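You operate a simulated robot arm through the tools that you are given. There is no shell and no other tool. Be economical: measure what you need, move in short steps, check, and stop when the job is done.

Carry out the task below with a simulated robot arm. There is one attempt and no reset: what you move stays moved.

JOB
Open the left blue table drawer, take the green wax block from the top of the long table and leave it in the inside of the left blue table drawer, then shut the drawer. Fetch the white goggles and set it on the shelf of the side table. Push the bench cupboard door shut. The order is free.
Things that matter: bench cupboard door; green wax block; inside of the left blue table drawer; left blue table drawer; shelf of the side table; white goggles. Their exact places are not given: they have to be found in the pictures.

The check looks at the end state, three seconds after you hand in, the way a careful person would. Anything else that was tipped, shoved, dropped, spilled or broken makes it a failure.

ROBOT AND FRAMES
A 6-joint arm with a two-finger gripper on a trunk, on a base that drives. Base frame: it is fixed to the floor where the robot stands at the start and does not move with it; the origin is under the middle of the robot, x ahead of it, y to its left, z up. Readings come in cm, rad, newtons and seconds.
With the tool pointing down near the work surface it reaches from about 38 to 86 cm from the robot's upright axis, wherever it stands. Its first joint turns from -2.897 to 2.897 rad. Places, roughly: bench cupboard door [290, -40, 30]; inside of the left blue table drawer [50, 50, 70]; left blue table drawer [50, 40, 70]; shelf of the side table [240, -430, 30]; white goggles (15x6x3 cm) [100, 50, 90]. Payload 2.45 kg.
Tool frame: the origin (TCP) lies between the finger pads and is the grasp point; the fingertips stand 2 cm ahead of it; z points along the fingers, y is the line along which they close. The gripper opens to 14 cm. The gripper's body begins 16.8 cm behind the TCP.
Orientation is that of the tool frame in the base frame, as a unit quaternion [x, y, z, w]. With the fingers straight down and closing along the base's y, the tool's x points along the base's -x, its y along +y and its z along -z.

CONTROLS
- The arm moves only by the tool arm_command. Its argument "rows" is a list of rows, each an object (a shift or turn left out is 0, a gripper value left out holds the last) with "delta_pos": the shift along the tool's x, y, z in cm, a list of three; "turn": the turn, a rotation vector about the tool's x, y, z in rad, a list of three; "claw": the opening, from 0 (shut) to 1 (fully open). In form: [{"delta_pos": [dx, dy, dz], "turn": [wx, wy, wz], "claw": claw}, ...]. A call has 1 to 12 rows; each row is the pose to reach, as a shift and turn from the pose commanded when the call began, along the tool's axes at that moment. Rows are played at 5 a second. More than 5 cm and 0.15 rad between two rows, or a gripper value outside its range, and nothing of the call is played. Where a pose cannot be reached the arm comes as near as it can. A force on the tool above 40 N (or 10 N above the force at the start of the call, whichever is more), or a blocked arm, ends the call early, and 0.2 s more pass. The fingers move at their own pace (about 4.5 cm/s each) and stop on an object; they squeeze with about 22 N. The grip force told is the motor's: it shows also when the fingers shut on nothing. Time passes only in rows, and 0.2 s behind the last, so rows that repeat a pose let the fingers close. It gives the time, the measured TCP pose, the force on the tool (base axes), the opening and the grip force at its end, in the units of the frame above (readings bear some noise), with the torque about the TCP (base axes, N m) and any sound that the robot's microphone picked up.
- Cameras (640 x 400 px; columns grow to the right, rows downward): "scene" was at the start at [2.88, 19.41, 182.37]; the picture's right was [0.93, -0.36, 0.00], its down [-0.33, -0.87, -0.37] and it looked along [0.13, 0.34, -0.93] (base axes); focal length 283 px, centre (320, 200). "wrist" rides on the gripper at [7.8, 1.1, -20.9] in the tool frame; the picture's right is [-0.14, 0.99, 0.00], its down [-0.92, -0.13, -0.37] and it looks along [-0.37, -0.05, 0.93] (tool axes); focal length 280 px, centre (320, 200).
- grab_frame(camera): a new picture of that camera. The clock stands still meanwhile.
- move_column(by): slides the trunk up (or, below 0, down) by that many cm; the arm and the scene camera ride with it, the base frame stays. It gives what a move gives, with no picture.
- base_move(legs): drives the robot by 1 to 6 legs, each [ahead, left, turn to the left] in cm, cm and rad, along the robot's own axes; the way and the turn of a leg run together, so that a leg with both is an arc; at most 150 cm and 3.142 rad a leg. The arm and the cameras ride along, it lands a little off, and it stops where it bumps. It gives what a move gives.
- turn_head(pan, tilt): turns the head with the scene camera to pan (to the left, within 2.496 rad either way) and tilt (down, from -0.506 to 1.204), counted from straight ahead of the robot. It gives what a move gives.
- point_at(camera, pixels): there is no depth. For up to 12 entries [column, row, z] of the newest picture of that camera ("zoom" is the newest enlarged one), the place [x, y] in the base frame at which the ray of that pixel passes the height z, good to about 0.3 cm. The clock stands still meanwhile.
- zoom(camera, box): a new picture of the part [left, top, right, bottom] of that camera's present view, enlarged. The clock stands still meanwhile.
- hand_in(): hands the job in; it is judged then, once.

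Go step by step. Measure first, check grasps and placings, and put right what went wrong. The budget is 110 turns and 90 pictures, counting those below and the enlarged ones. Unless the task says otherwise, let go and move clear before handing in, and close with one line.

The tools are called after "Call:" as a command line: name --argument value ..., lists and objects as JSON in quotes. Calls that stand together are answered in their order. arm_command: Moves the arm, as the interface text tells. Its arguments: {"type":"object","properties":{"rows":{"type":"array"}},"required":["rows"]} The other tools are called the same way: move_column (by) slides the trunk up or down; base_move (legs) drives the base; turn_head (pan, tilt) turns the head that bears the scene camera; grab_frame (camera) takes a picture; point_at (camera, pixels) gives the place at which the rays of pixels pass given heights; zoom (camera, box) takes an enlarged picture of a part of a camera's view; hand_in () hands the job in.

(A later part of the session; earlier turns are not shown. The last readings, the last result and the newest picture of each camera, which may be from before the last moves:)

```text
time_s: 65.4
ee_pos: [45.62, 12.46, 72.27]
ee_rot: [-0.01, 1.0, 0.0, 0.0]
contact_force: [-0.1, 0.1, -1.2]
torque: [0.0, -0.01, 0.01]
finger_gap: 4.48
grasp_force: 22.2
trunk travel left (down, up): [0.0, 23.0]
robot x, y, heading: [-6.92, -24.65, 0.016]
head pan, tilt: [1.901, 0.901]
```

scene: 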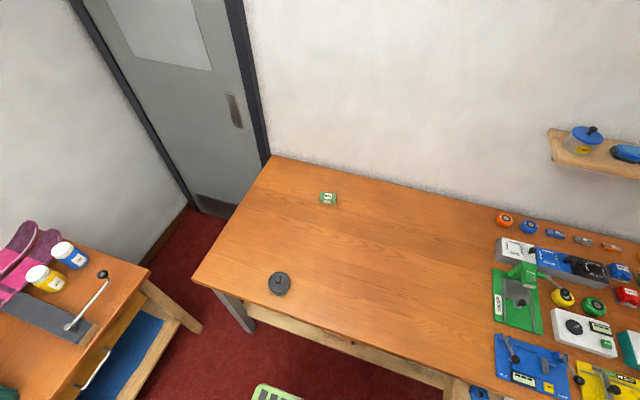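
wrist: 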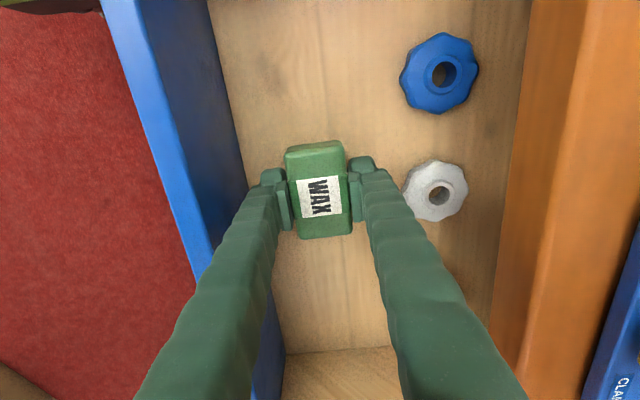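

Call:
arm_command --rows '[{"delta_pos": [0, 0, 0.4]}, {"delta_pos": [0, 0, 0.8]}]'

Call:
arm_command --rows '[{"delta_pos": [0, 0, 0.3]}, {"delta_pos": [0, 0, 0.6]}]'

Call:
grab_frame --camera "wrist"

```text
time_s: 66.0
ee_pos: [45.67, 12.63, 71.67]
ee_rot: [-0.01, 1.0, 0.002, 0.002]
contact_force: [-3.0, -0.3, 30.9]
torque: [-0.38, 0.27, -0.03]
finger_gap: 4.5
grasp_force: 22.1
trunk travel left (down, up): [0.0, 23.0]
robot x, y, heading: [-7.08, -24.7, 0.016]
head pan, tilt: [1.901, 0.901]
```

```text
time_s: 66.3
ee_pos: [45.67, 12.74, 71.8]
ee_rot: [-0.009, 1.0, 0.002, 0.001]
contact_force: [-6.1, 0.8, 18.9]
torque: [-0.42, 0.3, -0.25]
finger_gap: 4.48
grasp_force: 21.9
trunk travel left (down, up): [0.0, 23.0]
robot x, y, heading: [-6.62, -24.93, 0.023]
head pan, tilt: [1.901, 0.901]
stopped in row 1: the force on the tool passed its limit at 44 N (the readings are from after the stop); the commanded pose is now the measured one
```

```text
54 pictures are left
```

wrist: 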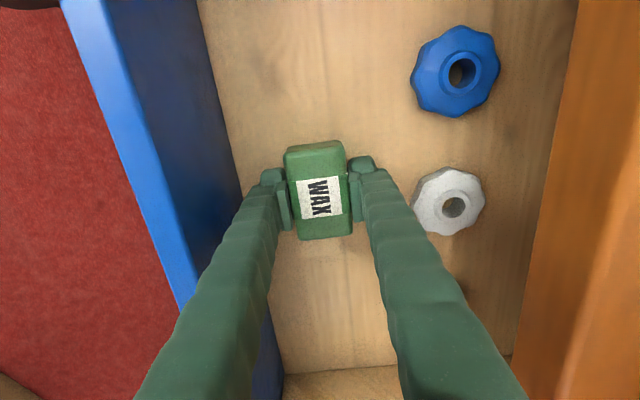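

The wax touched the drawer floor at TCP z ~71.7. I release gently and lift out.

Call:
arm_command --rows '[{"claw": 0.45}, {"claw": 0.45}, {"claw": 0.45}, {"delta_pos": [0, 0, -4], "claw": 0.45}, {"delta_pos": [0, 0, -8.5], "claw": 0.45}, {"delta_pos": [0, 0, -13], "claw": 0.45}, {"delta_pos": [0, 0, -17.5], "claw": 0.45}, {"delta_pos": [0, 0, -22], "claw": 0.45}, {"delta_pos": [0, 0, -26], "claw": 0.45}]'

Call:
grab_frame --camera "wrist"

```text
time_s: 68.3
ee_pos: [45.73, 12.56, 97.58]
ee_rot: [-0.009, 1.0, 0.001, 0.001]
contact_force: [0.3, 0.7, 0.7]
torque: [-0.01, 0.03, 0.0]
finger_gap: 6.31
grasp_force: 0.2
trunk travel left (down, up): [0.0, 23.0]
robot x, y, heading: [-6.96, -24.99, 0.02]
head pan, tilt: [1.901, 0.901]
```

```text
53 pictures are left
```

wrist: 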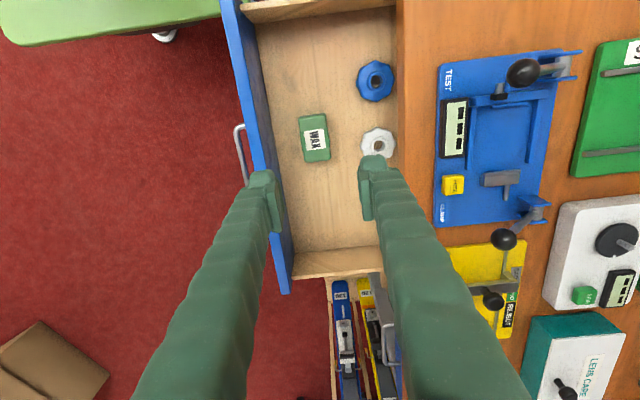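

The wax rests in the drawer at (314,138). Now I back off, turn the tool horizontal with closed fingers, and push the drawer shut on its handle.

Call:
arm_command --rows '[{"delta_pos": [-0.5, -4.5, 0]}, {"delta_pos": [-0.5, -9, 0]}, {"delta_pos": [-0.5, -13.5, 0]}, {"delta_pos": [-0.5, -18, 0]}, {"delta_pos": [-0.5, -22.5, 0]}, {"delta_pos": [-0.5, -26, 0], "claw": 0}]'

Call:
arm_command --rows '[{"turn": [-0.145, 0, 0]}, {"turn": [-0.29, 0, 0]}, {"turn": [-0.435, 0, 0]}, {"turn": [-0.58, 0, 0]}, {"turn": [-0.725, 0, 0]}, {"turn": [-0.87, 0, 0]}, {"turn": [-1.015, 0, 0]}, {"turn": [-1.16, 0, 0]}, {"turn": [-1.305, 0, 0]}, {"turn": [-1.44, 0, 0]}, {"turn": [-1.571, 0, 0]}]'

Call:
arm_command --rows '[{"delta_pos": [0, -5, 0]}, {"delta_pos": [0, -10, 0]}, {"delta_pos": [0, -15, 0]}, {"delta_pos": [0, -20, 0]}, {"delta_pos": [0, -24.3, 0]}]'

Call:
grab_frame --camera "wrist"

```text
time_s: 69.7
ee_pos: [46.72, -13.31, 97.4]
ee_rot: [-0.01, 1.0, 0.001, 0.003]
contact_force: [-0.1, -0.4, -0.1]
torque: [0.01, -0.01, 0.03]
finger_gap: 2.84
grasp_force: 0.0
trunk travel left (down, up): [0.0, 23.0]
robot x, y, heading: [-7.21, -24.77, 0.015]
head pan, tilt: [1.901, 0.901]
```

```text
time_s: 72.1
ee_pos: [46.7, -13.4, 97.54]
ee_rot: [-0.008, 0.705, 0.709, -0.006]
contact_force: [-1.6, -0.1, -0.2]
torque: [-0.02, 0.01, 0.01]
finger_gap: 0.0
grasp_force: 21.7
trunk travel left (down, up): [0.0, 23.0]
robot x, y, heading: [-7.09, -24.73, 0.021]
head pan, tilt: [1.901, 0.901]
```

```text
time_s: 73.3
ee_pos: [46.76, -13.37, 73.12]
ee_rot: [-0.008, 0.706, 0.708, -0.005]
contact_force: [0.7, 0.0, 0.3]
torque: [-0.02, -0.03, 0.02]
finger_gap: 0.0
grasp_force: 21.8
trunk travel left (down, up): [0.0, 23.0]
robot x, y, heading: [-6.84, -24.58, 0.02]
head pan, tilt: [1.901, 0.901]
```

```text
52 pictures are left
```

wrist: 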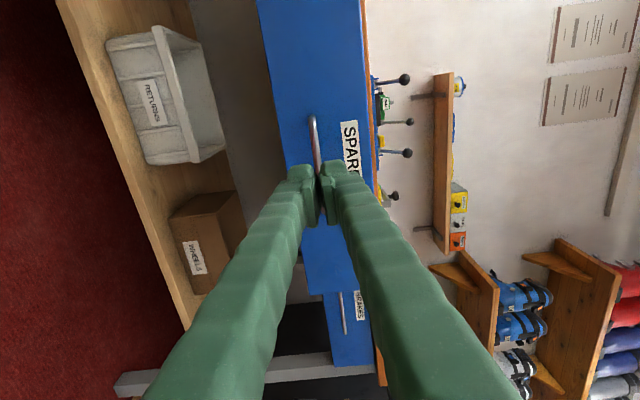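

Aligned with the bar. I push forward.

Call:
arm_command --rows '[{"delta_pos": [0, 0, 4]}, {"delta_pos": [0, 0, 8]}, {"delta_pos": [0, 0, 10]}, {"delta_pos": [0, 0, 12]}, {"delta_pos": [0, 0, 14]}, {"delta_pos": [0, 0, 16]}, {"delta_pos": [0, 0, 18]}, {"delta_pos": [0, 0, 20]}, {"delta_pos": [0, 0, 22]}, {"delta_pos": [0, 0, 24]}, {"delta_pos": [0, 0, 26]}, {"delta_pos": [0, 0, 28]}]'

Call:
arm_command --rows '[{"delta_pos": [0, 0, 1]}, {"delta_pos": [0, 0, 2]}, {"delta_pos": [0, 0, 3]}, {"delta_pos": [0, 0, 4]}, {"delta_pos": [0, 0, 4.6]}, {"delta_pos": [0, 0, 5.2]}]'

Call:
grab_frame --camera "wrist"

```text
time_s: 75.9
ee_pos: [46.12, 14.65, 73.16]
ee_rot: [-0.009, 0.707, 0.707, -0.005]
contact_force: [-0.1, -0.3, 0.3]
torque: [-0.02, -0.01, 0.0]
finger_gap: 0.02
grasp_force: 22.0
trunk travel left (down, up): [0.0, 23.0]
robot x, y, heading: [-6.95, -25.14, 0.02]
head pan, tilt: [1.901, 0.901]
```

```text
time_s: 77.2
ee_pos: [46.19, 19.11, 73.29]
ee_rot: [-0.004, 0.707, 0.708, -0.005]
contact_force: [0.3, -8.0, -1.4]
torque: [-0.1, 0.07, -0.05]
finger_gap: 0.02
grasp_force: 21.7
trunk travel left (down, up): [0.0, 23.0]
robot x, y, heading: [-6.85, -24.61, 0.015]
head pan, tilt: [1.901, 0.901]
stopped in row 6: the force on the tool passed its limit at 49 N (the readings are from after the stop); the commanded pose is now the measured one
```

```text
51 pictures are left
```

wrist: 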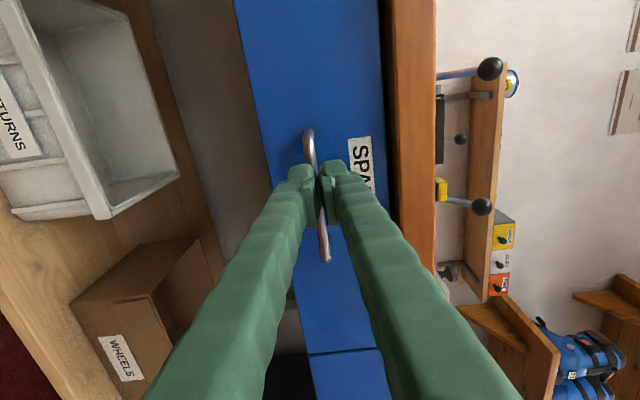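

The drawer closed solidly (49 N stop, bar back at its original place). I retreat, turn the tool down, and look at the goggles.

Call:
arm_command --rows '[{"delta_pos": [0, 0, -4]}, {"delta_pos": [0, 0, -9]}, {"delta_pos": [0, 0, -14]}, {"delta_pos": [0, 0, -19]}, {"delta_pos": [0, 0, -24]}, {"delta_pos": [0, 0, -29]}, {"delta_pos": [0, 0, -33]}, {"delta_pos": [0, 5, -33]}, {"delta_pos": [0, 10, -33]}, {"delta_pos": [0, 15, -33]}, {"delta_pos": [0, 20, -33]}, {"delta_pos": [0, 24, -33]}]'

Call:
arm_command --rows '[{"turn": [0.145, 0, 0]}, {"turn": [0.29, 0, 0]}, {"turn": [0.435, 0, 0]}, {"turn": [0.58, 0, 0]}, {"turn": [0.725, 0, 0]}, {"turn": [0.87, 0, 0]}, {"turn": [1.015, 0, 0]}, {"turn": [1.16, 0, 0]}, {"turn": [1.305, 0, 0]}, {"turn": [1.44, 0, 0]}, {"turn": [1.571, 0, 0]}, {"turn": [1.571, 0, 0], "claw": 0.8}]'

Call:
move_column --by 10

Call:
turn_head --pan 0.7 --tilt 0.8

Call:
grab_frame --camera "scene"

```text
time_s: 79.8
ee_pos: [46.78, -13.68, 97.21]
ee_rot: [-0.006, 0.707, 0.707, -0.006]
contact_force: [0.8, -0.1, 0.2]
torque: [0.01, -0.01, -0.03]
finger_gap: 0.02
grasp_force: 21.5
trunk travel left (down, up): [0.0, 23.0]
robot x, y, heading: [-7.3, -25.04, 0.014]
head pan, tilt: [1.901, 0.901]
```

```text
time_s: 82.5
ee_pos: [46.65, -13.79, 97.28]
ee_rot: [-0.008, 1.0, 0.0, 0.0]
contact_force: [-1.2, 0.1, -0.5]
torque: [-0.03, -0.02, -0.03]
finger_gap: 3.37
grasp_force: 0.1
trunk travel left (down, up): [0.0, 23.0]
robot x, y, heading: [-7.1, -24.84, 0.015]
head pan, tilt: [1.901, 0.901]
```

```text
time_s: 83.8
ee_pos: [46.65, -13.76, 107.2]
ee_rot: [-0.007, 1.0, 0.0, -0.001]
contact_force: [0.3, 0.0, 0.8]
torque: [-0.02, 0.03, -0.02]
finger_gap: 11.2
grasp_force: 0.1
trunk travel left (down, up): [-10.0, 13.0]
robot x, y, heading: [-6.96, -24.96, 0.018]
head pan, tilt: [1.901, 0.901]
```

```text
time_s: 85.2
ee_pos: [46.64, -13.92, 107.23]
ee_rot: [-0.008, 1.0, 0.0, -0.001]
contact_force: [0.2, 0.2, 0.0]
torque: [-0.03, 0.04, -0.02]
finger_gap: 11.22
grasp_force: 0.1
trunk travel left (down, up): [-10.0, 13.0]
robot x, y, heading: [-7.34, -24.88, 0.017]
head pan, tilt: [0.7, 0.799]
```

```text
50 pictures are left
```

scene: 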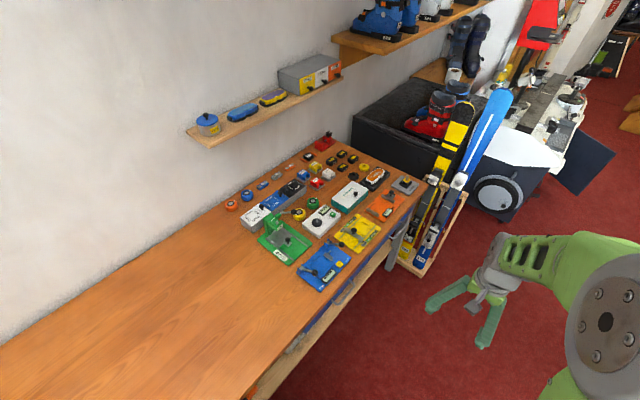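

The goggles are at (376,175); a ski rack stands just right of the table. I'll measure both and zoom.

Call:
zoom --camera "scene" --box '[320, 130, 448, 210]'

Call:
point_at --camera "scene" --pixels '[[376, 175, 87], [369, 187, 84], [424, 190, 84], [415, 278, 3], [465, 193, 3], [400, 262, 3], [438, 178, 60]]'

```text
5.00 times, centred on (384, 170) of scene
```

zoom: 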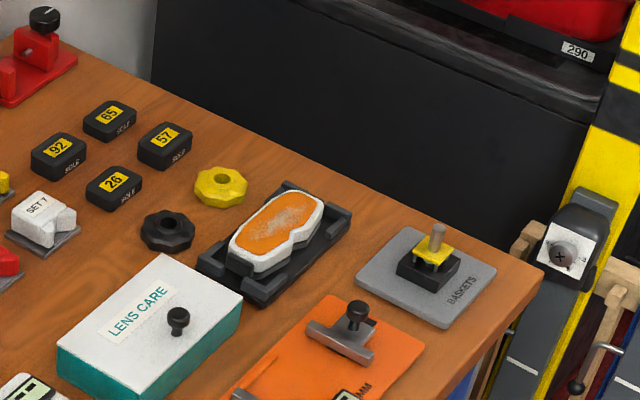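

```text
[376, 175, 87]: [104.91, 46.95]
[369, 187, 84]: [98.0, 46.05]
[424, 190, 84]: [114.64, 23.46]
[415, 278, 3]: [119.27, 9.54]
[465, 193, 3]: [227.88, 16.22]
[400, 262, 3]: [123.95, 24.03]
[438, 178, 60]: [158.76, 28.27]
```

The goggles are near (105, 47), z ~87+, and the ski rack begins at x ~119. I pull the arm in toward the table, then drive along.

Call:
arm_command --rows '[{"delta_pos": [1.6, 4.5, -1]}, {"delta_pos": [3.2, 9, -2]}, {"delta_pos": [4.8, 13.5, -3]}, {"delta_pos": [6.4, 18, -4]}, {"delta_pos": [8, 22.5, -5]}]'

Call:
base_move --legs '[[57, 0, -0.015], [0, 21, 0]]'

Call:
grab_frame --camera "wrist"

```text
time_s: 86.4
ee_pos: [38.2, 8.55, 112.32]
ee_rot: [-0.008, 1.0, 0.0, -0.001]
contact_force: [-0.1, 0.1, 0.1]
torque: [-0.03, -0.02, 0.0]
finger_gap: 11.22
grasp_force: 0.0
trunk travel left (down, up): [-10.0, 13.0]
robot x, y, heading: [-7.19, -24.7, 0.021]
head pan, tilt: [0.7, 0.799]
```

```text
time_s: 91.7
ee_pos: [95.86, 29.28, 112.22]
ee_rot: [0.0, 1.0, 0.001, 0.0]
contact_force: [0.2, -0.7, -0.1]
torque: [-0.04, 0.02, -0.02]
finger_gap: 11.2
grasp_force: 0.2
trunk travel left (down, up): [-10.0, 13.0]
robot x, y, heading: [50.2, -3.27, 0.001]
head pan, tilt: [0.7, 0.799]
```

```text
48 pictures are left
```

wrist: 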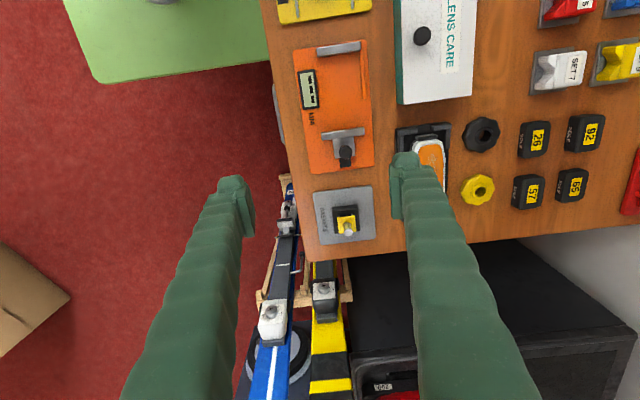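

Goggles at (432,155) are behind the finger. I move over them.

Call:
point_at --camera "wrist" --pixels '[[432, 160, 87]]'

Call:
arm_command --rows '[{"delta_pos": [-1, 5, 0]}, {"delta_pos": [-2, 10, 0]}, {"delta_pos": [-3, 15, 0]}, {"delta_pos": [-4, 17.5, 0]}]'

Call:
grab_frame --camera "wrist"

Call:
zoom --camera "wrist" --box '[250, 90, 410, 190]'

```text
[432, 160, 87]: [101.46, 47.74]
```

```text
refused: row 1 steps farther than a row can; nothing moved
```

```text
47 pictures are left
```

wrist: 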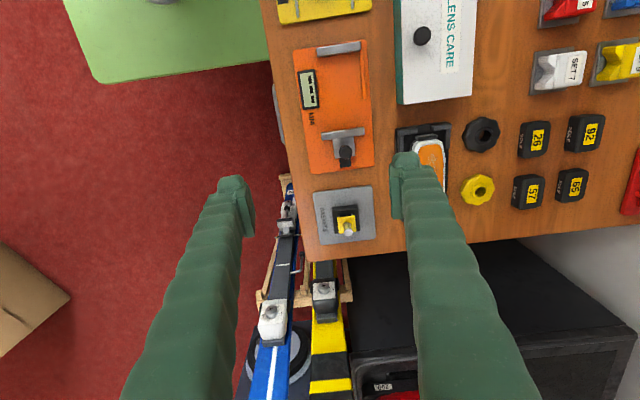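

```text
4.00 times, centred on (330, 140) of wrist
```

zoom: 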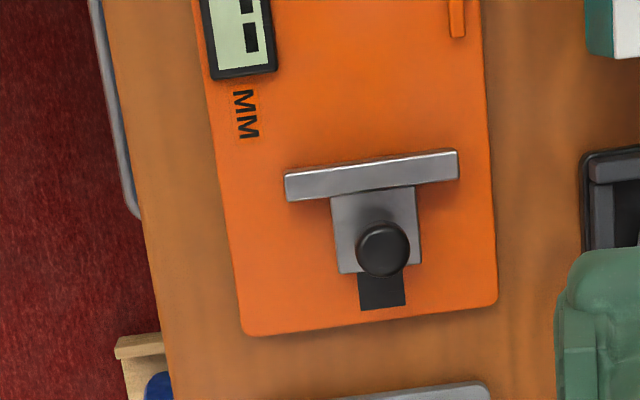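

The step was just over the limit, so I resend it with shorter rows.

Call:
arm_command --rows '[{"delta_pos": [-1, 4.5, 0]}, {"delta_pos": [-2.5, 9, 0]}, {"delta_pos": [-4, 13.5, 0]}, {"delta_pos": [-5.5, 18, 0]}]'

Call:
grab_frame --camera "wrist"

Call:
zoom --camera "wrist" --box '[240, 90, 400, 190]'

```text
time_s: 92.7
ee_pos: [101.35, 47.2, 112.2]
ee_rot: [-0.001, 1.0, 0.001, -0.001]
contact_force: [-0.2, 0.5, 0.3]
torque: [-0.02, 0.02, 0.01]
finger_gap: 11.2
grasp_force: 0.1
trunk travel left (down, up): [-10.0, 13.0]
robot x, y, heading: [50.2, -3.51, 0.001]
head pan, tilt: [0.7, 0.799]
```

```text
45 pictures are left
```

wrist: 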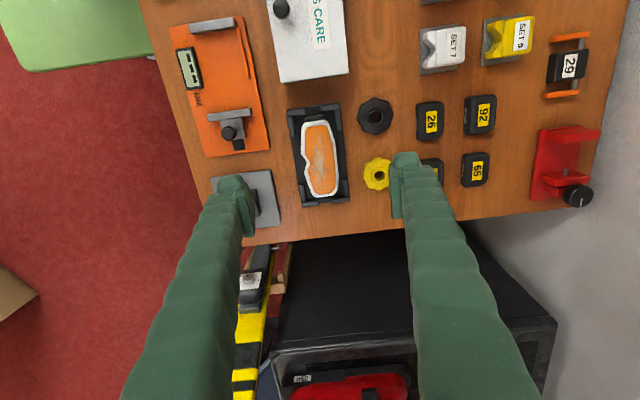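

```text
4.00 times, centred on (320, 140) of wrist
```

zoom: 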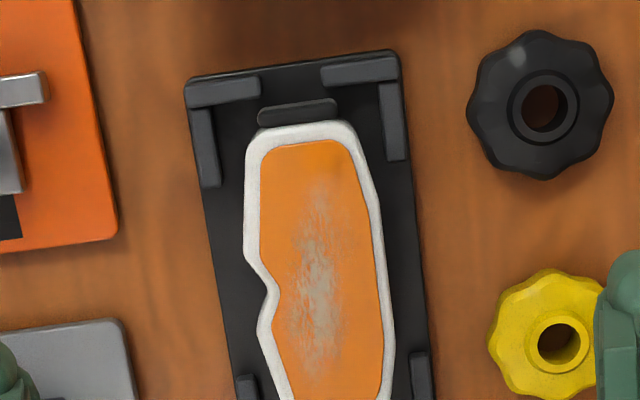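

The goggles lie flat, long axis along x, in a tray whose corner rails leave the middle open. I'll measure the outline.

Call:
point_at --camera "zoom" --pixels '[[245, 240, 88], [378, 240, 88], [266, 300, 87], [390, 300, 87], [300, 122, 88], [488, 335, 86], [480, 130, 86], [385, 160, 87], [418, 350, 87], [215, 185, 87], [240, 375, 87]]'

Call:
point_at --camera "wrist" --pixels '[[307, 190, 88], [323, 199, 88], [342, 190, 88], [304, 122, 88], [332, 122, 88]]'

Call:
zoom --camera "wrist" --box '[260, 130, 388, 210]'

```text
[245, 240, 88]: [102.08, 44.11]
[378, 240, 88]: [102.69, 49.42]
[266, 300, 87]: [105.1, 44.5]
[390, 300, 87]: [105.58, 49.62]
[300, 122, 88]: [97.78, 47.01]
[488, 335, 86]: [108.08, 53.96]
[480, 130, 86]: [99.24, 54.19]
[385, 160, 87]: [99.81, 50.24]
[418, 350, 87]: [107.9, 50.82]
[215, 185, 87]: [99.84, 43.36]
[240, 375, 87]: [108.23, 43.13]
```

```text
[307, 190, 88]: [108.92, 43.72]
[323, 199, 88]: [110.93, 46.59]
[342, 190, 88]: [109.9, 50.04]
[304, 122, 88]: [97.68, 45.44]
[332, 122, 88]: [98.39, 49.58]
```

```text
5.00 times, centred on (324, 170) of wrist
```

zoom: 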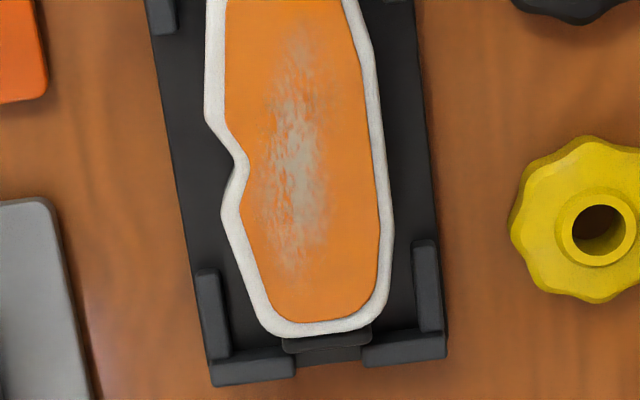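

Outline: x 97.6–110.9, y 44–49.7; free grip window is x 100–107.4. I set the opening to 8 cm, centre at (103.7, 46.9) and descend to z 89.

Call:
arm_command --rows '[{"delta_pos": [-2.3, -0.3, 0], "claw": 0.571}, {"delta_pos": [-2.3, -0.3, 0], "claw": 0.571}, {"delta_pos": [-2.3, -0.3, 4.5], "claw": 0.571}, {"delta_pos": [-2.3, -0.3, 9], "claw": 0.571}, {"delta_pos": [-2.3, -0.3, 13.5], "claw": 0.571}, {"delta_pos": [-2.3, -0.3, 18], "claw": 0.571}, {"delta_pos": [-2.3, -0.3, 21], "claw": 0.571}, {"delta_pos": [-2.3, -0.3, 23.2], "claw": 0.571}]'

Call:
grab_frame --camera "wrist"

```text
time_s: 94.5
ee_pos: [103.51, 47.12, 89.2]
ee_rot: [-0.002, 1.0, 0.001, -0.001]
contact_force: [0.1, 0.4, 0.5]
torque: [0.01, -0.03, -0.01]
finger_gap: 7.99
grasp_force: 0.1
trunk travel left (down, up): [-10.0, 13.0]
robot x, y, heading: [49.86, -3.52, 0.002]
head pan, tilt: [0.7, 0.799]
```

```text
42 pictures are left
```

wrist: 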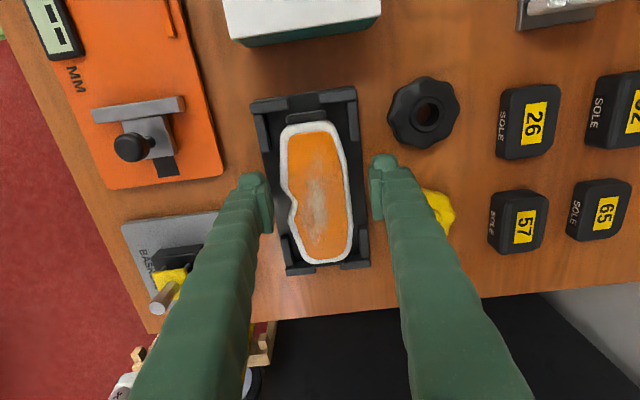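

The 8 cm opening straddles the whole tray (272–362), while the goggles span 288–352. I narrow to 6.6 cm, lower to z 87.4 and close.

Call:
arm_command --rows '[{"claw": 0.47}, {"claw": 0.47}, {"delta_pos": [0.2, 0, 0.9], "claw": 0.47}, {"delta_pos": [0.2, 0, 1.8], "claw": 0.47}]'

Call:
grab_frame --camera "wrist"

```text
time_s: 95.5
ee_pos: [103.38, 47.1, 87.39]
ee_rot: [-0.001, 1.0, 0.001, -0.001]
contact_force: [-0.5, -0.6, -0.3]
torque: [-0.03, -0.02, -0.01]
finger_gap: 6.61
grasp_force: 0.5
trunk travel left (down, up): [-10.0, 13.0]
robot x, y, heading: [49.97, -3.01, 0.003]
head pan, tilt: [0.7, 0.799]
```

```text
41 pictures are left
```

wrist: 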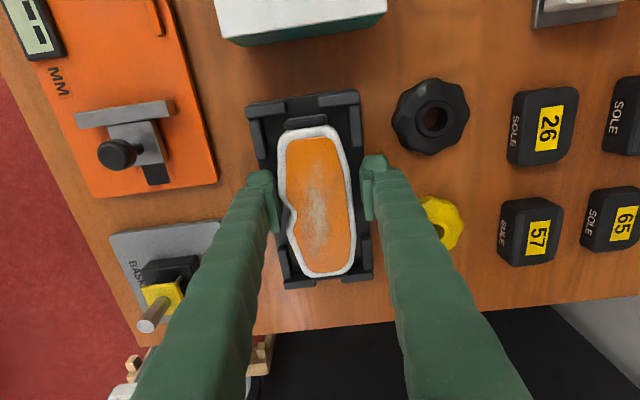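

Fingers sit inside the tray on both sides of the goggles with no contact. I close.

Call:
arm_command --rows '[{"delta_pos": [0, 0, 0.3], "claw": 0.2}, {"delta_pos": [0, 0, 0.3], "claw": 0.2}, {"delta_pos": [0, 0, 0.3], "claw": 0.2}, {"delta_pos": [0, 0, 0.3], "claw": 0.2}]'

Call:
arm_command --rows '[{"delta_pos": [0, 0, -1]}, {"delta_pos": [0, 0, -2.5]}, {"delta_pos": [0, 0, -5]}]'

Call:
grab_frame --camera "wrist"

```text
time_s: 96.5
ee_pos: [103.41, 46.99, 87.2]
ee_rot: [-0.001, 1.0, 0.001, 0.002]
contact_force: [-0.2, -2.3, 16.8]
torque: [-0.11, 0.18, -0.14]
finger_gap: 5.72
grasp_force: 22.3
trunk travel left (down, up): [-10.0, 13.0]
robot x, y, heading: [49.9, -3.35, 0.001]
head pan, tilt: [0.7, 0.799]
```

```text
time_s: 97.3
ee_pos: [103.35, 46.99, 92.03]
ee_rot: [-0.001, 1.0, 0.0, -0.001]
contact_force: [-0.8, -0.7, -1.3]
torque: [0.0, 0.01, -0.03]
finger_gap: 5.74
grasp_force: 21.9
trunk travel left (down, up): [-10.0, 13.0]
robot x, y, heading: [49.66, -3.13, 0.003]
head pan, tilt: [0.7, 0.799]
```

```text
40 pictures are left
```

wrist: 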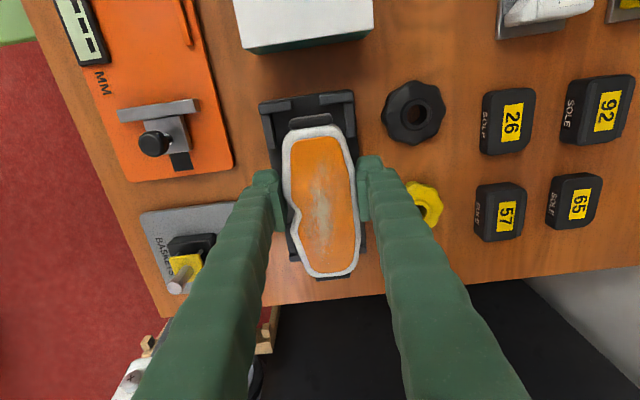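

The goggles lifted cleanly (5.74 cm) and the tray stayed in place. I raise, pull back over clear space, and survey the route to the side table.

Call:
arm_command --rows '[{"delta_pos": [0, 0, -5]}, {"delta_pos": [0, 0, -10]}, {"delta_pos": [0, 0, -15]}, {"delta_pos": [0, 0, -20]}, {"delta_pos": [1.5, -4.5, -20]}, {"delta_pos": [3, -9, -20]}, {"delta_pos": [4.5, -13.5, -20]}, {"delta_pos": [6, -18, -20]}]'

Call:
base_move --legs '[[-5, -35, 0]]'

Call:
turn_head --pan -1.05 --tilt 0.45

Call:
grab_frame --camera "scene"

```text
time_s: 99.1
ee_pos: [97.47, 28.8, 112.26]
ee_rot: [-0.001, 1.0, 0.002, 0.001]
contact_force: [-0.9, -0.1, -2.3]
torque: [0.03, -0.02, -0.05]
finger_gap: 5.72
grasp_force: 21.7
trunk travel left (down, up): [-10.0, 13.0]
robot x, y, heading: [50.14, -3.27, 0.003]
head pan, tilt: [0.7, 0.799]
```

```text
time_s: 102.8
ee_pos: [92.54, -6.01, 112.2]
ee_rot: [-0.003, 1.0, 0.001, -0.001]
contact_force: [0.2, -0.9, -1.1]
torque: [0.02, -0.04, 0.0]
finger_gap: 5.73
grasp_force: 21.6
trunk travel left (down, up): [-10.0, 13.0]
robot x, y, heading: [45.26, -38.47, 0.01]
head pan, tilt: [0.7, 0.799]
```

```text
time_s: 104.5
ee_pos: [92.55, -6.08, 112.15]
ee_rot: [-0.004, 1.0, 0.001, 0.0]
contact_force: [0.5, -0.1, -0.4]
torque: [-0.01, 0.04, -0.02]
finger_gap: 5.74
grasp_force: 21.3
trunk travel left (down, up): [-10.0, 13.0]
robot x, y, heading: [45.04, -38.84, 0.01]
head pan, tilt: [-1.051, 0.45]
```

```text
39 pictures are left
```

scene: 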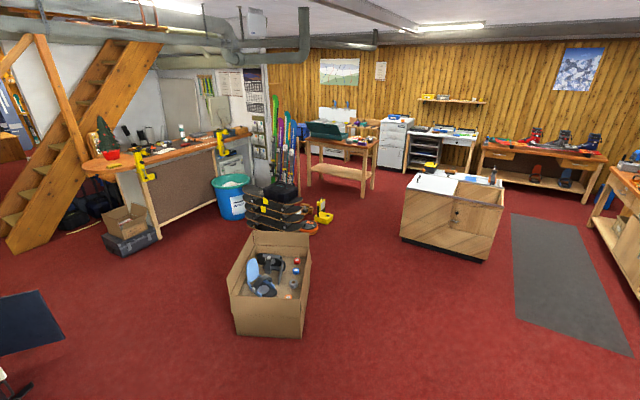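

The side table is at (340,160) and its shelf at (340,172). I'll measure the obstacles' footprints.

Call:
point_at --camera "scene" --pixels '[[237, 333, 0], [300, 338, 0], [306, 300, 0], [330, 222, 0], [315, 233, 0], [308, 187, 0], [361, 199, 0], [374, 187, 0], [335, 180, 0], [402, 237, 0], [484, 262, 0], [245, 230, 0]]'

Call:
zoom --camera "scene" --box '[270, 100, 430, 200]'

```text
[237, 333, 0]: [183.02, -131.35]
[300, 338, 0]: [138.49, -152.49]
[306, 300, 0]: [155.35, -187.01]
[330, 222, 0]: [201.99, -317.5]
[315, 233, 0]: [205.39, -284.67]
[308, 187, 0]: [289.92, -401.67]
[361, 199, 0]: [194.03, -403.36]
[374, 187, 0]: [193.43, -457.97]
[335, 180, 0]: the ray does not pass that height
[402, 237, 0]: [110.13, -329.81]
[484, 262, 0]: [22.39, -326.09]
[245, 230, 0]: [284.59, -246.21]
```

```text
4.00 times, centred on (350, 150) of scene
```

zoom: 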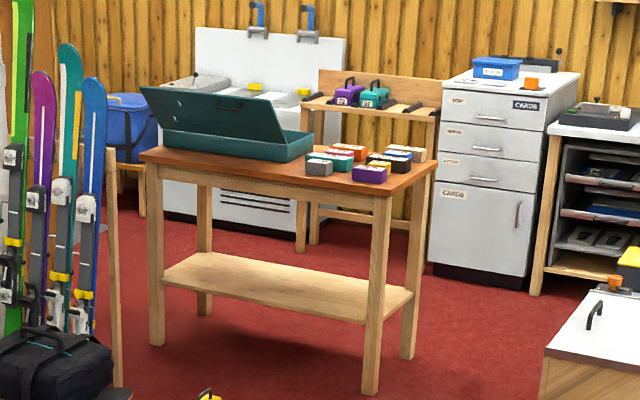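

The side table's shelf is under the top with about 34 cm clearance, so I will need a tilted tool (about 60° from vertical) when placing. First I test in free space whether the arm reaches z~32 with that tilt.

Call:
arm_command --rows '[{"delta_pos": [-2.5, -4.2, 0]}, {"delta_pos": [-5, -8.4, 0]}, {"delta_pos": [-7.5, -12.6, 0]}, {"delta_pos": [-10, -16.8, 0]}, {"delta_pos": [-12.5, -21, 0]}, {"delta_pos": [-12.5, -25, 0]}]'

Call:
arm_command --rows '[{"turn": [0, -0.145, 0]}, {"turn": [0, -0.29, 0]}, {"turn": [0, -0.435, 0]}, {"turn": [0, -0.58, 0]}, {"turn": [0, -0.725, 0]}, {"turn": [0, -0.87, 0]}, {"turn": [0, -0.96, 0]}, {"turn": [0, -1.047, 0]}]'

Call:
move_column --by -10

```text
time_s: 105.9
ee_pos: [105.15, -31.26, 112.04]
ee_rot: [-0.003, 1.0, 0.001, 0.0]
contact_force: [0.3, -0.1, -1.0]
torque: [0.0, 0.0, -0.02]
finger_gap: 5.76
grasp_force: 22.1
trunk travel left (down, up): [-10.0, 13.0]
robot x, y, heading: [45.35, -38.65, 0.01]
head pan, tilt: [-1.051, 0.45]
```

```text
time_s: 107.7
ee_pos: [108.47, -29.14, 113.32]
ee_rot: [-0.004, 0.875, -0.008, 0.484]
contact_force: [-0.2, 0.8, -1.4]
torque: [-0.03, 0.04, -0.01]
finger_gap: 5.75
grasp_force: 22.1
out of reach, approached as far as the arm can: row 5, 6, 7, 8
trunk travel left (down, up): [-10.0, 13.0]
robot x, y, heading: [45.48, -38.62, 0.004]
head pan, tilt: [-1.051, 0.45]
```

```text
time_s: 109.1
ee_pos: [108.44, -29.29, 103.5]
ee_rot: [-0.005, 0.875, -0.008, 0.484]
contact_force: [0.2, 0.4, -0.8]
torque: [-0.01, 0.01, -0.03]
finger_gap: 5.7
grasp_force: 22.0
trunk travel left (down, up): [0.0, 23.0]
robot x, y, heading: [45.38, -38.59, 0.003]
head pan, tilt: [-1.051, 0.45]
```

At that radius the full tilt was just out of reach (it stretched to 63 cm). I move down at the tilt while going out a bit further, to learn the low reach.

Call:
arm_command --rows '[{"delta_pos": [3.3, 0, 3.3]}, {"delta_pos": [6.6, 0, 6.6]}, {"delta_pos": [9.9, 0, 9.9]}, {"delta_pos": [13.2, 0, 13.2]}, {"delta_pos": [17, 0, 15.6]}, {"delta_pos": [20.8, 0, 18]}, {"delta_pos": [24.6, 0, 20.4]}, {"delta_pos": [28.4, 0, 22.8]}, {"delta_pos": [32.2, 0, 25.2]}, {"delta_pos": [36, 0, 27.6]}]'

Call:
arm_command --rows '[{"delta_pos": [3.8, 0, 2.4]}, {"delta_pos": [7.6, 0, 4.8]}, {"delta_pos": [11.4, 0, 7.2]}, {"delta_pos": [15.2, 0, 9.6]}, {"delta_pos": [17, 0, 10.8]}]'

Call:
turn_head --pan 0.3 --tilt 0.9

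Call:
grab_frame --camera "scene"

```text
time_s: 111.3
ee_pos: [117.97, -31.89, 57.47]
ee_rot: [-0.043, 0.878, -0.061, 0.472]
contact_force: [1.1, 0.1, -0.8]
torque: [-0.03, 0.06, 0.02]
finger_gap: 5.72
grasp_force: 21.4
out of reach, approached as far as the arm can: row 1, 2, 3, 4, 5, 6, 7, 8, 9, 10
trunk travel left (down, up): [0.0, 23.0]
robot x, y, heading: [45.09, -38.55, 0.008]
head pan, tilt: [-1.051, 0.45]
```

```text
time_s: 112.5
ee_pos: [118.05, -33.87, 40.07]
ee_rot: [-0.04, 0.879, -0.067, 0.471]
contact_force: [-0.1, 0.5, -1.4]
torque: [-0.02, 0.04, 0.0]
finger_gap: 5.71
grasp_force: 21.4
out of reach, approached as far as the arm can: row 3, 4, 5
trunk travel left (down, up): [0.0, 23.0]
robot x, y, heading: [45.24, -38.19, 0.007]
head pan, tilt: [-1.051, 0.45]
```

```text
time_s: 114.0
ee_pos: [118.05, -33.77, 40.17]
ee_rot: [-0.04, 0.879, -0.066, 0.471]
contact_force: [-0.5, -1.0, -1.9]
torque: [-0.03, 0.03, 0.0]
finger_gap: 5.71
grasp_force: 21.8
trunk travel left (down, up): [0.0, 23.0]
robot x, y, heading: [45.38, -38.25, 0.008]
head pan, tilt: [0.3, 0.901]
```

```text
37 pictures are left
```

scene: 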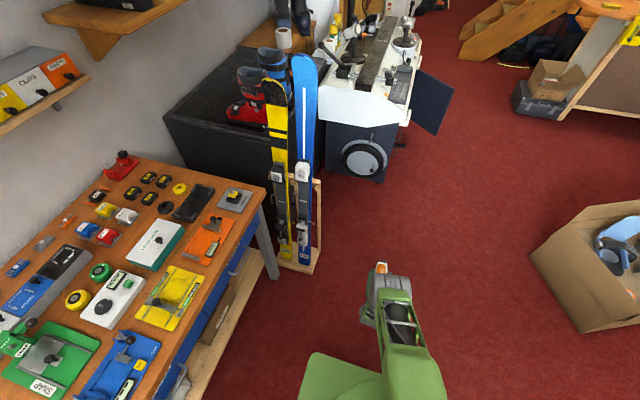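

It reached z 40 at radius 73 with about 56° tilt. I try a lesser tilt (about 43°) and lower.

Call:
arm_command --rows '[{"turn": [0, 0.14, 0]}, {"turn": [0, 0.28, 0]}, {"delta_pos": [2, 0, 1.3], "turn": [0, 0.28, 0]}, {"delta_pos": [4, 0, 2.6], "turn": [0, 0.28, 0]}, {"delta_pos": [4, 0, 2.6], "turn": [0, 0.28, 0]}]'

```text
time_s: 115.2
ee_pos: [117.93, -34.34, 35.29]
ee_rot: [-0.033, 0.936, -0.067, 0.344]
contact_force: [-0.2, 0.3, -2.0]
torque: [-0.02, 0.07, 0.02]
finger_gap: 5.71
grasp_force: 21.9
trunk travel left (down, up): [0.0, 23.0]
robot x, y, heading: [45.14, -38.3, 0.005]
head pan, tilt: [0.3, 0.901]
```

Reached. I check whether z 30 works at this tilt.

Call:
arm_command --rows '[{"delta_pos": [1.6, 0, 1.9]}, {"delta_pos": [3.2, 0, 3.8]}, {"delta_pos": [3.2, 0, 3.8]}]'

Call:
arm_command --rows '[{"turn": [0, -0.1, 0]}, {"turn": [0, -0.2, 0]}, {"turn": [0, -0.2, 0]}]'

```text
time_s: 116.0
ee_pos: [117.11, -34.92, 34.29]
ee_rot: [-0.033, 0.936, -0.067, 0.345]
contact_force: [-0.2, 0.2, -1.2]
torque: [0.04, 0.04, 0.02]
finger_gap: 5.72
grasp_force: 22.1
out of reach, approached as far as the arm can: row 1, 2, 3
trunk travel left (down, up): [0.0, 23.0]
robot x, y, heading: [45.39, -38.46, 0.004]
head pan, tilt: [0.3, 0.901]
```

```text
time_s: 116.8
ee_pos: [116.74, -34.26, 38.1]
ee_rot: [-0.039, 0.897, -0.066, 0.435]
contact_force: [-0.1, 0.1, -1.7]
torque: [-0.02, 0.04, -0.01]
finger_gap: 5.73
grasp_force: 21.8
out of reach, approached as far as the arm can: row 1, 2, 3
trunk travel left (down, up): [0.0, 23.0]
robot x, y, heading: [45.25, -38.52, 0.007]
head pan, tilt: [0.3, 0.901]
```

The limit looks like a joint limit with the wrist near z 55 at this radius. I test further out, at radius ~85.

Call:
arm_command --rows '[{"delta_pos": [-2.5, 0, 3.1]}, {"delta_pos": [-5, 0, 6.2]}, {"delta_pos": [-7.5, 0, 9.3]}]'

Call:
arm_command --rows '[{"delta_pos": [2, 0, 1.6]}, {"delta_pos": [4, 0, 3.2]}, {"delta_pos": [4, 0, 3.2]}]'

```text
time_s: 117.6
ee_pos: [127.49, -34.51, 41.06]
ee_rot: [-0.04, 0.897, -0.063, 0.435]
contact_force: [-0.2, -0.1, -1.4]
torque: [0.02, -0.02, 0.03]
finger_gap: 5.72
grasp_force: 21.9
out of reach, approached as far as the arm can: row 1, 2, 3
trunk travel left (down, up): [0.0, 23.0]
robot x, y, heading: [45.25, -38.77, 0.001]
head pan, tilt: [0.3, 0.901]
```

```text
time_s: 118.4
ee_pos: [125.74, -35.2, 40.39]
ee_rot: [-0.04, 0.897, -0.063, 0.437]
contact_force: [-0.2, -0.6, -0.7]
torque: [0.01, 0.01, -0.01]
finger_gap: 5.71
grasp_force: 21.5
out of reach, approached as far as the arm can: row 1, 2, 3
trunk travel left (down, up): [0.0, 23.0]
robot x, y, heading: [45.53, -38.43, 0.012]
head pan, tilt: [0.3, 0.901]
```

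The limit seems to be full extension from a high shoulder, so nearer in should reach lower. I test radius ~60.

Call:
arm_command --rows '[{"delta_pos": [2.5, 0, -3.1]}, {"delta_pos": [5, 0, -6.2]}, {"delta_pos": [7.5, 0, -9.3]}, {"delta_pos": [10, 0, -12.4]}, {"delta_pos": [12.5, 0, -15.5]}, {"delta_pos": [14.5, 0, -14]}, {"delta_pos": [16.5, 0, -12.4]}, {"delta_pos": [16.5, 0, -12.4]}]'

```text
time_s: 120.2
ee_pos: [106.83, -35.37, 38.03]
ee_rot: [-0.042, 0.897, -0.072, 0.434]
contact_force: [0.3, -0.5, -1.5]
torque: [-0.04, -0.02, 0.02]
finger_gap: 5.71
grasp_force: 22.1
out of reach, approached as far as the arm can: row 2, 3, 4, 5, 6, 7, 8
trunk travel left (down, up): [0.0, 23.0]
robot x, y, heading: [45.39, -38.37, 0.007]
head pan, tilt: [0.3, 0.901]
```

The reach fits a minimum wrist height of about 54 cm, so TCP z ≈ 54 − 25.8·cos(tilt); about 33 cm at 0.6 rad tilt. I lift the arm back up and drive toward the side table to measure the shelf exactly.

Call:
arm_command --rows '[{"delta_pos": [-3.5, 0, -2.8]}, {"delta_pos": [-7, 0, -5.6]}, {"delta_pos": [-10.5, 0, -8.4]}, {"delta_pos": [-14, 0, -11.2]}, {"delta_pos": [-17.5, 0, -14]}, {"delta_pos": [-21, 0, -16.8]}, {"delta_pos": [-24.5, 0, -19.6]}, {"delta_pos": [-28, 0, -22.4]}, {"delta_pos": [-31.5, 0, -25.2]}, {"delta_pos": [-35, 0, -28]}, {"delta_pos": [-38.5, 0, -30.8]}]'

Call:
arm_command --rows '[{"turn": [0, 0.14, 0]}, {"turn": [0, 0.28, 0]}, {"turn": [0, 0.42, 0]}, {"turn": [0, 0.56, 0]}, {"turn": [0, 0.7, 0]}, {"turn": [0, 0.84, 0]}, {"turn": [0, 0.9, 0]}]'

```text
time_s: 122.6
ee_pos: [106.58, -27.88, 87.12]
ee_rot: [-0.042, 0.897, -0.068, 0.435]
contact_force: [1.2, 0.3, -1.3]
torque: [-0.03, 0.02, 0.02]
finger_gap: 5.7
grasp_force: 22.1
out of reach, approached as far as the arm can: row 1, 2, 3, 4, 5, 6, 7, 8, 9, 10
trunk travel left (down, up): [0.0, 23.0]
robot x, y, heading: [45.23, -38.39, 0.004]
head pan, tilt: [0.3, 0.901]
```

```text
time_s: 124.2
ee_pos: [105.97, -27.88, 86.8]
ee_rot: [-0.008, 0.997, -0.074, 0.003]
contact_force: [0.3, -0.3, -2.1]
torque: [0.0, 0.03, -0.02]
finger_gap: 5.72
grasp_force: 21.6
trunk travel left (down, up): [0.0, 23.0]
robot x, y, heading: [45.17, -38.51, 0.01]
head pan, tilt: [0.3, 0.901]
```

The tool picked up 0.15 rad roll, which I correct; then I raise the trunk and drive to a viewing position near the side table.

Call:
arm_command --rows '[{"turn": [-0.074, 0, 0.008]}, {"turn": [-0.148, 0, 0.016]}]'

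Call:
move_column --by 18

Call:
base_move --legs '[[0, -150, 0], [0, -70, 0], [30, 0, 0], [0, 0, -0.8]]'

Call:
turn_head --pan -0.3 --tilt 0.6

Call:
grab_frame --camera "scene"

```text
time_s: 124.8
ee_pos: [106.09, -28.02, 86.76]
ee_rot: [0.0, 1.0, 0.0, 0.003]
contact_force: [-1.0, 0.1, -1.5]
torque: [0.01, 0.02, 0.0]
finger_gap: 5.7
grasp_force: 22.3
trunk travel left (down, up): [0.0, 23.0]
robot x, y, heading: [45.49, -38.49, 0.006]
head pan, tilt: [0.3, 0.901]
```

```text
time_s: 126.8
ee_pos: [106.11, -27.89, 104.72]
ee_rot: [-0.001, 1.0, 0.0, 0.003]
contact_force: [-0.5, -0.3, -1.4]
torque: [0.0, 0.02, 0.03]
finger_gap: 5.73
grasp_force: 21.8
trunk travel left (down, up): [-18.0, 5.0]
robot x, y, heading: [45.52, -38.56, 0.006]
head pan, tilt: [0.3, 0.901]
```

```text
time_s: 150.0
ee_pos: [129.59, -293.5, 104.72]
ee_rot: [0.378, 0.926, -0.003, 0.002]
contact_force: [0.9, 0.0, -1.5]
torque: [0.04, -0.01, 0.02]
finger_gap: 5.71
grasp_force: 22.2
trunk travel left (down, up): [-18.0, 5.0]
robot x, y, heading: [79.35, -258.54, -0.774]
head pan, tilt: [0.3, 0.901]
```

```text
time_s: 151.0
ee_pos: [129.61, -293.49, 104.74]
ee_rot: [0.379, 0.926, -0.002, 0.003]
contact_force: [0.4, 0.6, -1.8]
torque: [-0.01, 0.01, -0.01]
finger_gap: 5.69
grasp_force: 22.5
trunk travel left (down, up): [-18.0, 5.0]
robot x, y, heading: [78.68, -258.21, -0.77]
head pan, tilt: [-0.3, 0.6]
```

```text
36 pictures are left
```

scene: 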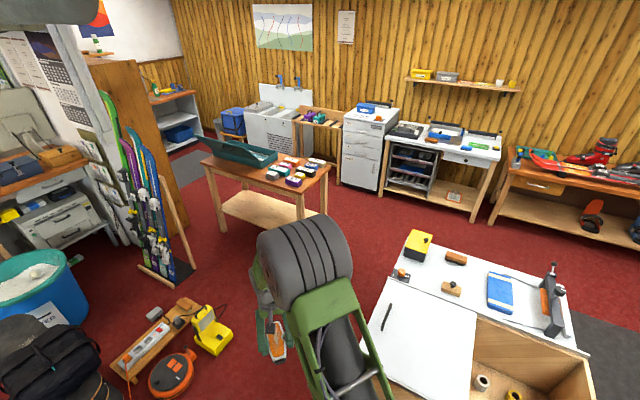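

I see the table with its shelf at (260,212), and floor clutter (yellow lamp at (213,332)) in front. I zoom and measure.

Call:
zoom --camera "scene" --box '[190, 130, 350, 230]'

Call:
point_at --camera "scene" --pixels '[[224, 235, 0], [213, 352, 0], [232, 325, 0], [190, 300, 0], [148, 268, 0], [195, 280, 0], [212, 308, 10], [200, 163, 78], [303, 188, 78], [330, 165, 78], [383, 240, 85]]'

```text
4.00 times, centred on (270, 180) of scene
```

zoom: 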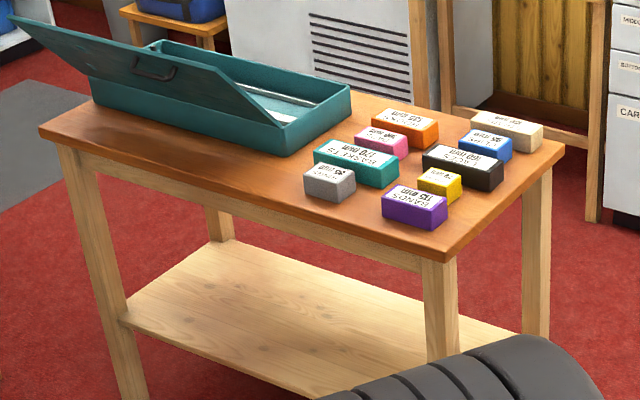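

```text
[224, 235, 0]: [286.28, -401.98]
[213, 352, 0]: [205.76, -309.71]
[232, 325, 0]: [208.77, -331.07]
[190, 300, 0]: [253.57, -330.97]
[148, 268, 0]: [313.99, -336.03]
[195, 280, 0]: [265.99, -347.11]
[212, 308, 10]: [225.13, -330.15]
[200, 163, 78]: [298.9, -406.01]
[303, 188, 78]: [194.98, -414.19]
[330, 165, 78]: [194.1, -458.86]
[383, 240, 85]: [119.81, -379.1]
```

I'll find the shelf height from the ray of its front-left corner (220,210.5).

Call:
point_at --camera "scene" --pixels '[[220.5, 211.5, 22], [220.5, 211.5, 26], [220.5, 211.5, 30], [242, 191, 26], [242, 191, 30], [222, 212, 30], [262, 228, 26], [262, 228, 30], [295, 197, 60], [295, 197, 68]]'

```text
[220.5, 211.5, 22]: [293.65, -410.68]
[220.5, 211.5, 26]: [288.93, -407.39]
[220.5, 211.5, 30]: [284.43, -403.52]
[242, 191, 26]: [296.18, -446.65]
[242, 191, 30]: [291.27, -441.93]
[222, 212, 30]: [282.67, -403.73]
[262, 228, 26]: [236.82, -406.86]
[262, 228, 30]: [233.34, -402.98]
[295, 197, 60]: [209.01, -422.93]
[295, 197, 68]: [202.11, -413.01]
```

The shelf top is at z ≈ 29–30, its front edge at y ≈ -404 and x 200–285, with clearance up to about z 74. I'll stand in the lane in front with heading 0 and the tool yawed to point -y, so I yaw the tool here first in free space.

Call:
arm_command --rows '[{"turn": [0, 0, 0.145]}, {"turn": [0, 0, 0.29]}, {"turn": [0, 0, 0.435]}, {"turn": [0, 0, 0.58]}, {"turn": [0, 0, 0.725]}, {"turn": [0, 0, 0.87]}, {"turn": [0, 0, 1.015]}, {"turn": [0, 0, 1.16]}, {"turn": [0, 0, 1.305]}, {"turn": [0, 0, 1.44]}, {"turn": [0, 0, 1.571]}]'

Call:
base_move --legs '[[0, 0, 0.77], [83, 0, 0]]'

Call:
turn_head --pan -1.2 --tilt 0.8

Call:
grab_frame --camera "scene"

```text
time_s: 153.4
ee_pos: [129.62, -293.56, 104.78]
ee_rot: [0.923, 0.385, 0.0, 0.004]
contact_force: [0.4, 0.0, -1.2]
torque: [-0.03, -0.06, -0.03]
finger_gap: 5.69
grasp_force: 22.4
trunk travel left (down, up): [-18.0, 5.0]
robot x, y, heading: [78.82, -258.51, -0.768]
head pan, tilt: [-0.3, 0.6]
```

```text
time_s: 159.8
ee_pos: [220.53, -245.83, 104.79]
ee_rot: [0.702, 0.712, 0.002, 0.003]
contact_force: [0.0, 0.8, -0.8]
torque: [0.02, 0.0, 0.03]
finger_gap: 5.68
grasp_force: 22.3
trunk travel left (down, up): [-18.0, 5.0]
robot x, y, heading: [159.59, -257.15, 0.018]
head pan, tilt: [-0.3, 0.6]
```

```text
time_s: 161.0
ee_pos: [220.54, -245.72, 104.73]
ee_rot: [0.702, 0.712, 0.002, 0.002]
contact_force: [0.5, 0.6, -1.5]
torque: [0.02, -0.01, 0.0]
finger_gap: 5.71
grasp_force: 22.0
trunk travel left (down, up): [-18.0, 5.0]
robot x, y, heading: [159.91, -257.1, 0.019]
head pan, tilt: [-1.201, 0.799]
```

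```text
34 pictures are left
```

scene: 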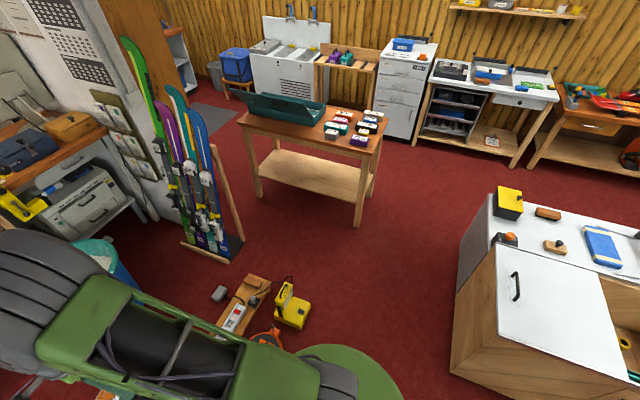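

A clear overview of the lane. I measure the clutter on the floor and the table legs again.

Call:
point_at --camera "scene" --pixels '[[300, 328, 0], [310, 300, 10], [276, 322, 0], [285, 283, 3], [214, 296, 3], [228, 262, 2], [243, 240, 2], [356, 226, 0], [258, 195, 0], [457, 291, 0], [452, 368, 0], [343, 350, 20]]'

Call:
zoom --camera "scene" --box '[230, 90, 390, 190]'

```text
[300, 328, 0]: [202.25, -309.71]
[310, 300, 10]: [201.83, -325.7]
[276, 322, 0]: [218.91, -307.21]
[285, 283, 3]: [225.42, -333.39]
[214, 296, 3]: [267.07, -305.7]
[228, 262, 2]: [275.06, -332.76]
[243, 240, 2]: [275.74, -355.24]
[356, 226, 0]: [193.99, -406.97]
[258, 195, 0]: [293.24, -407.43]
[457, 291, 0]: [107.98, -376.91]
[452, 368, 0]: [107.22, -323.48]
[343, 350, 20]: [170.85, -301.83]
```

```text
4.00 times, centred on (310, 140) of scene
```

zoom: 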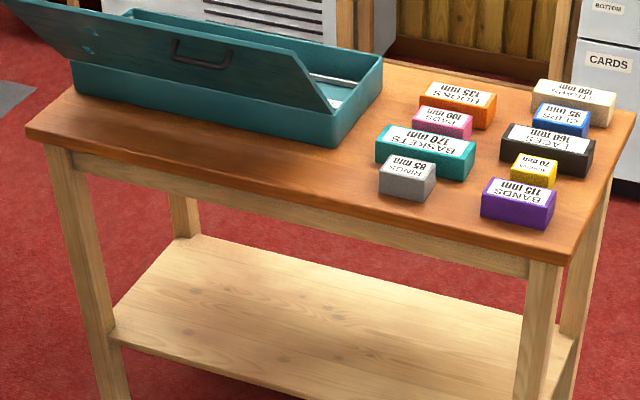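

The lane is clear for x < 200. I drive to about (172, -368) with heading 0.

Call:
base_move --legs '[[12, 0, -0.018], [0, -111, 0]]'

Call:
turn_head --pan -0.7 --tilt 0.9

Call:
grab_frame --camera "scene"

```text
time_s: 162.3
ee_pos: [232.36, -246.72, 104.7]
ee_rot: [0.709, 0.705, 0.003, 0.003]
contact_force: [-0.3, 0.4, -1.3]
torque: [0.01, -0.05, 0.0]
finger_gap: 5.7
grasp_force: 22.0
trunk travel left (down, up): [-18.0, 5.0]
robot x, y, heading: [171.75, -257.17, 0.0]
head pan, tilt: [-1.201, 0.799]
stopped in leg 1: the robot was blocked; the commanded pose is now the measured one
```

```text
time_s: 163.3
ee_pos: [232.36, -246.82, 104.74]
ee_rot: [0.709, 0.705, 0.001, 0.003]
contact_force: [-0.2, 0.1, -2.3]
torque: [0.03, 0.02, -0.02]
finger_gap: 5.7
grasp_force: 22.4
trunk travel left (down, up): [-18.0, 5.0]
robot x, y, heading: [171.6, -256.74, 0.001]
head pan, tilt: [-0.7, 0.901]
```

```text
32 pictures are left
```

scene: 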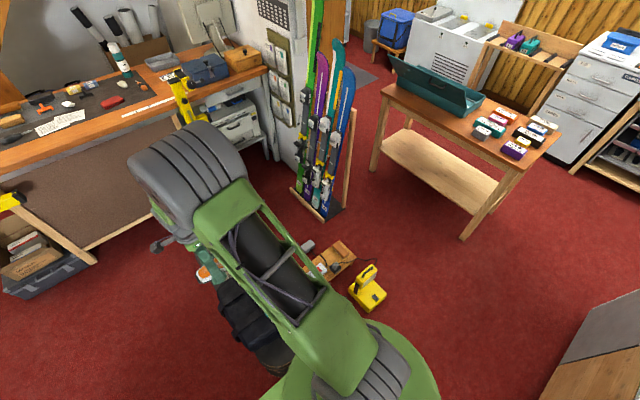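

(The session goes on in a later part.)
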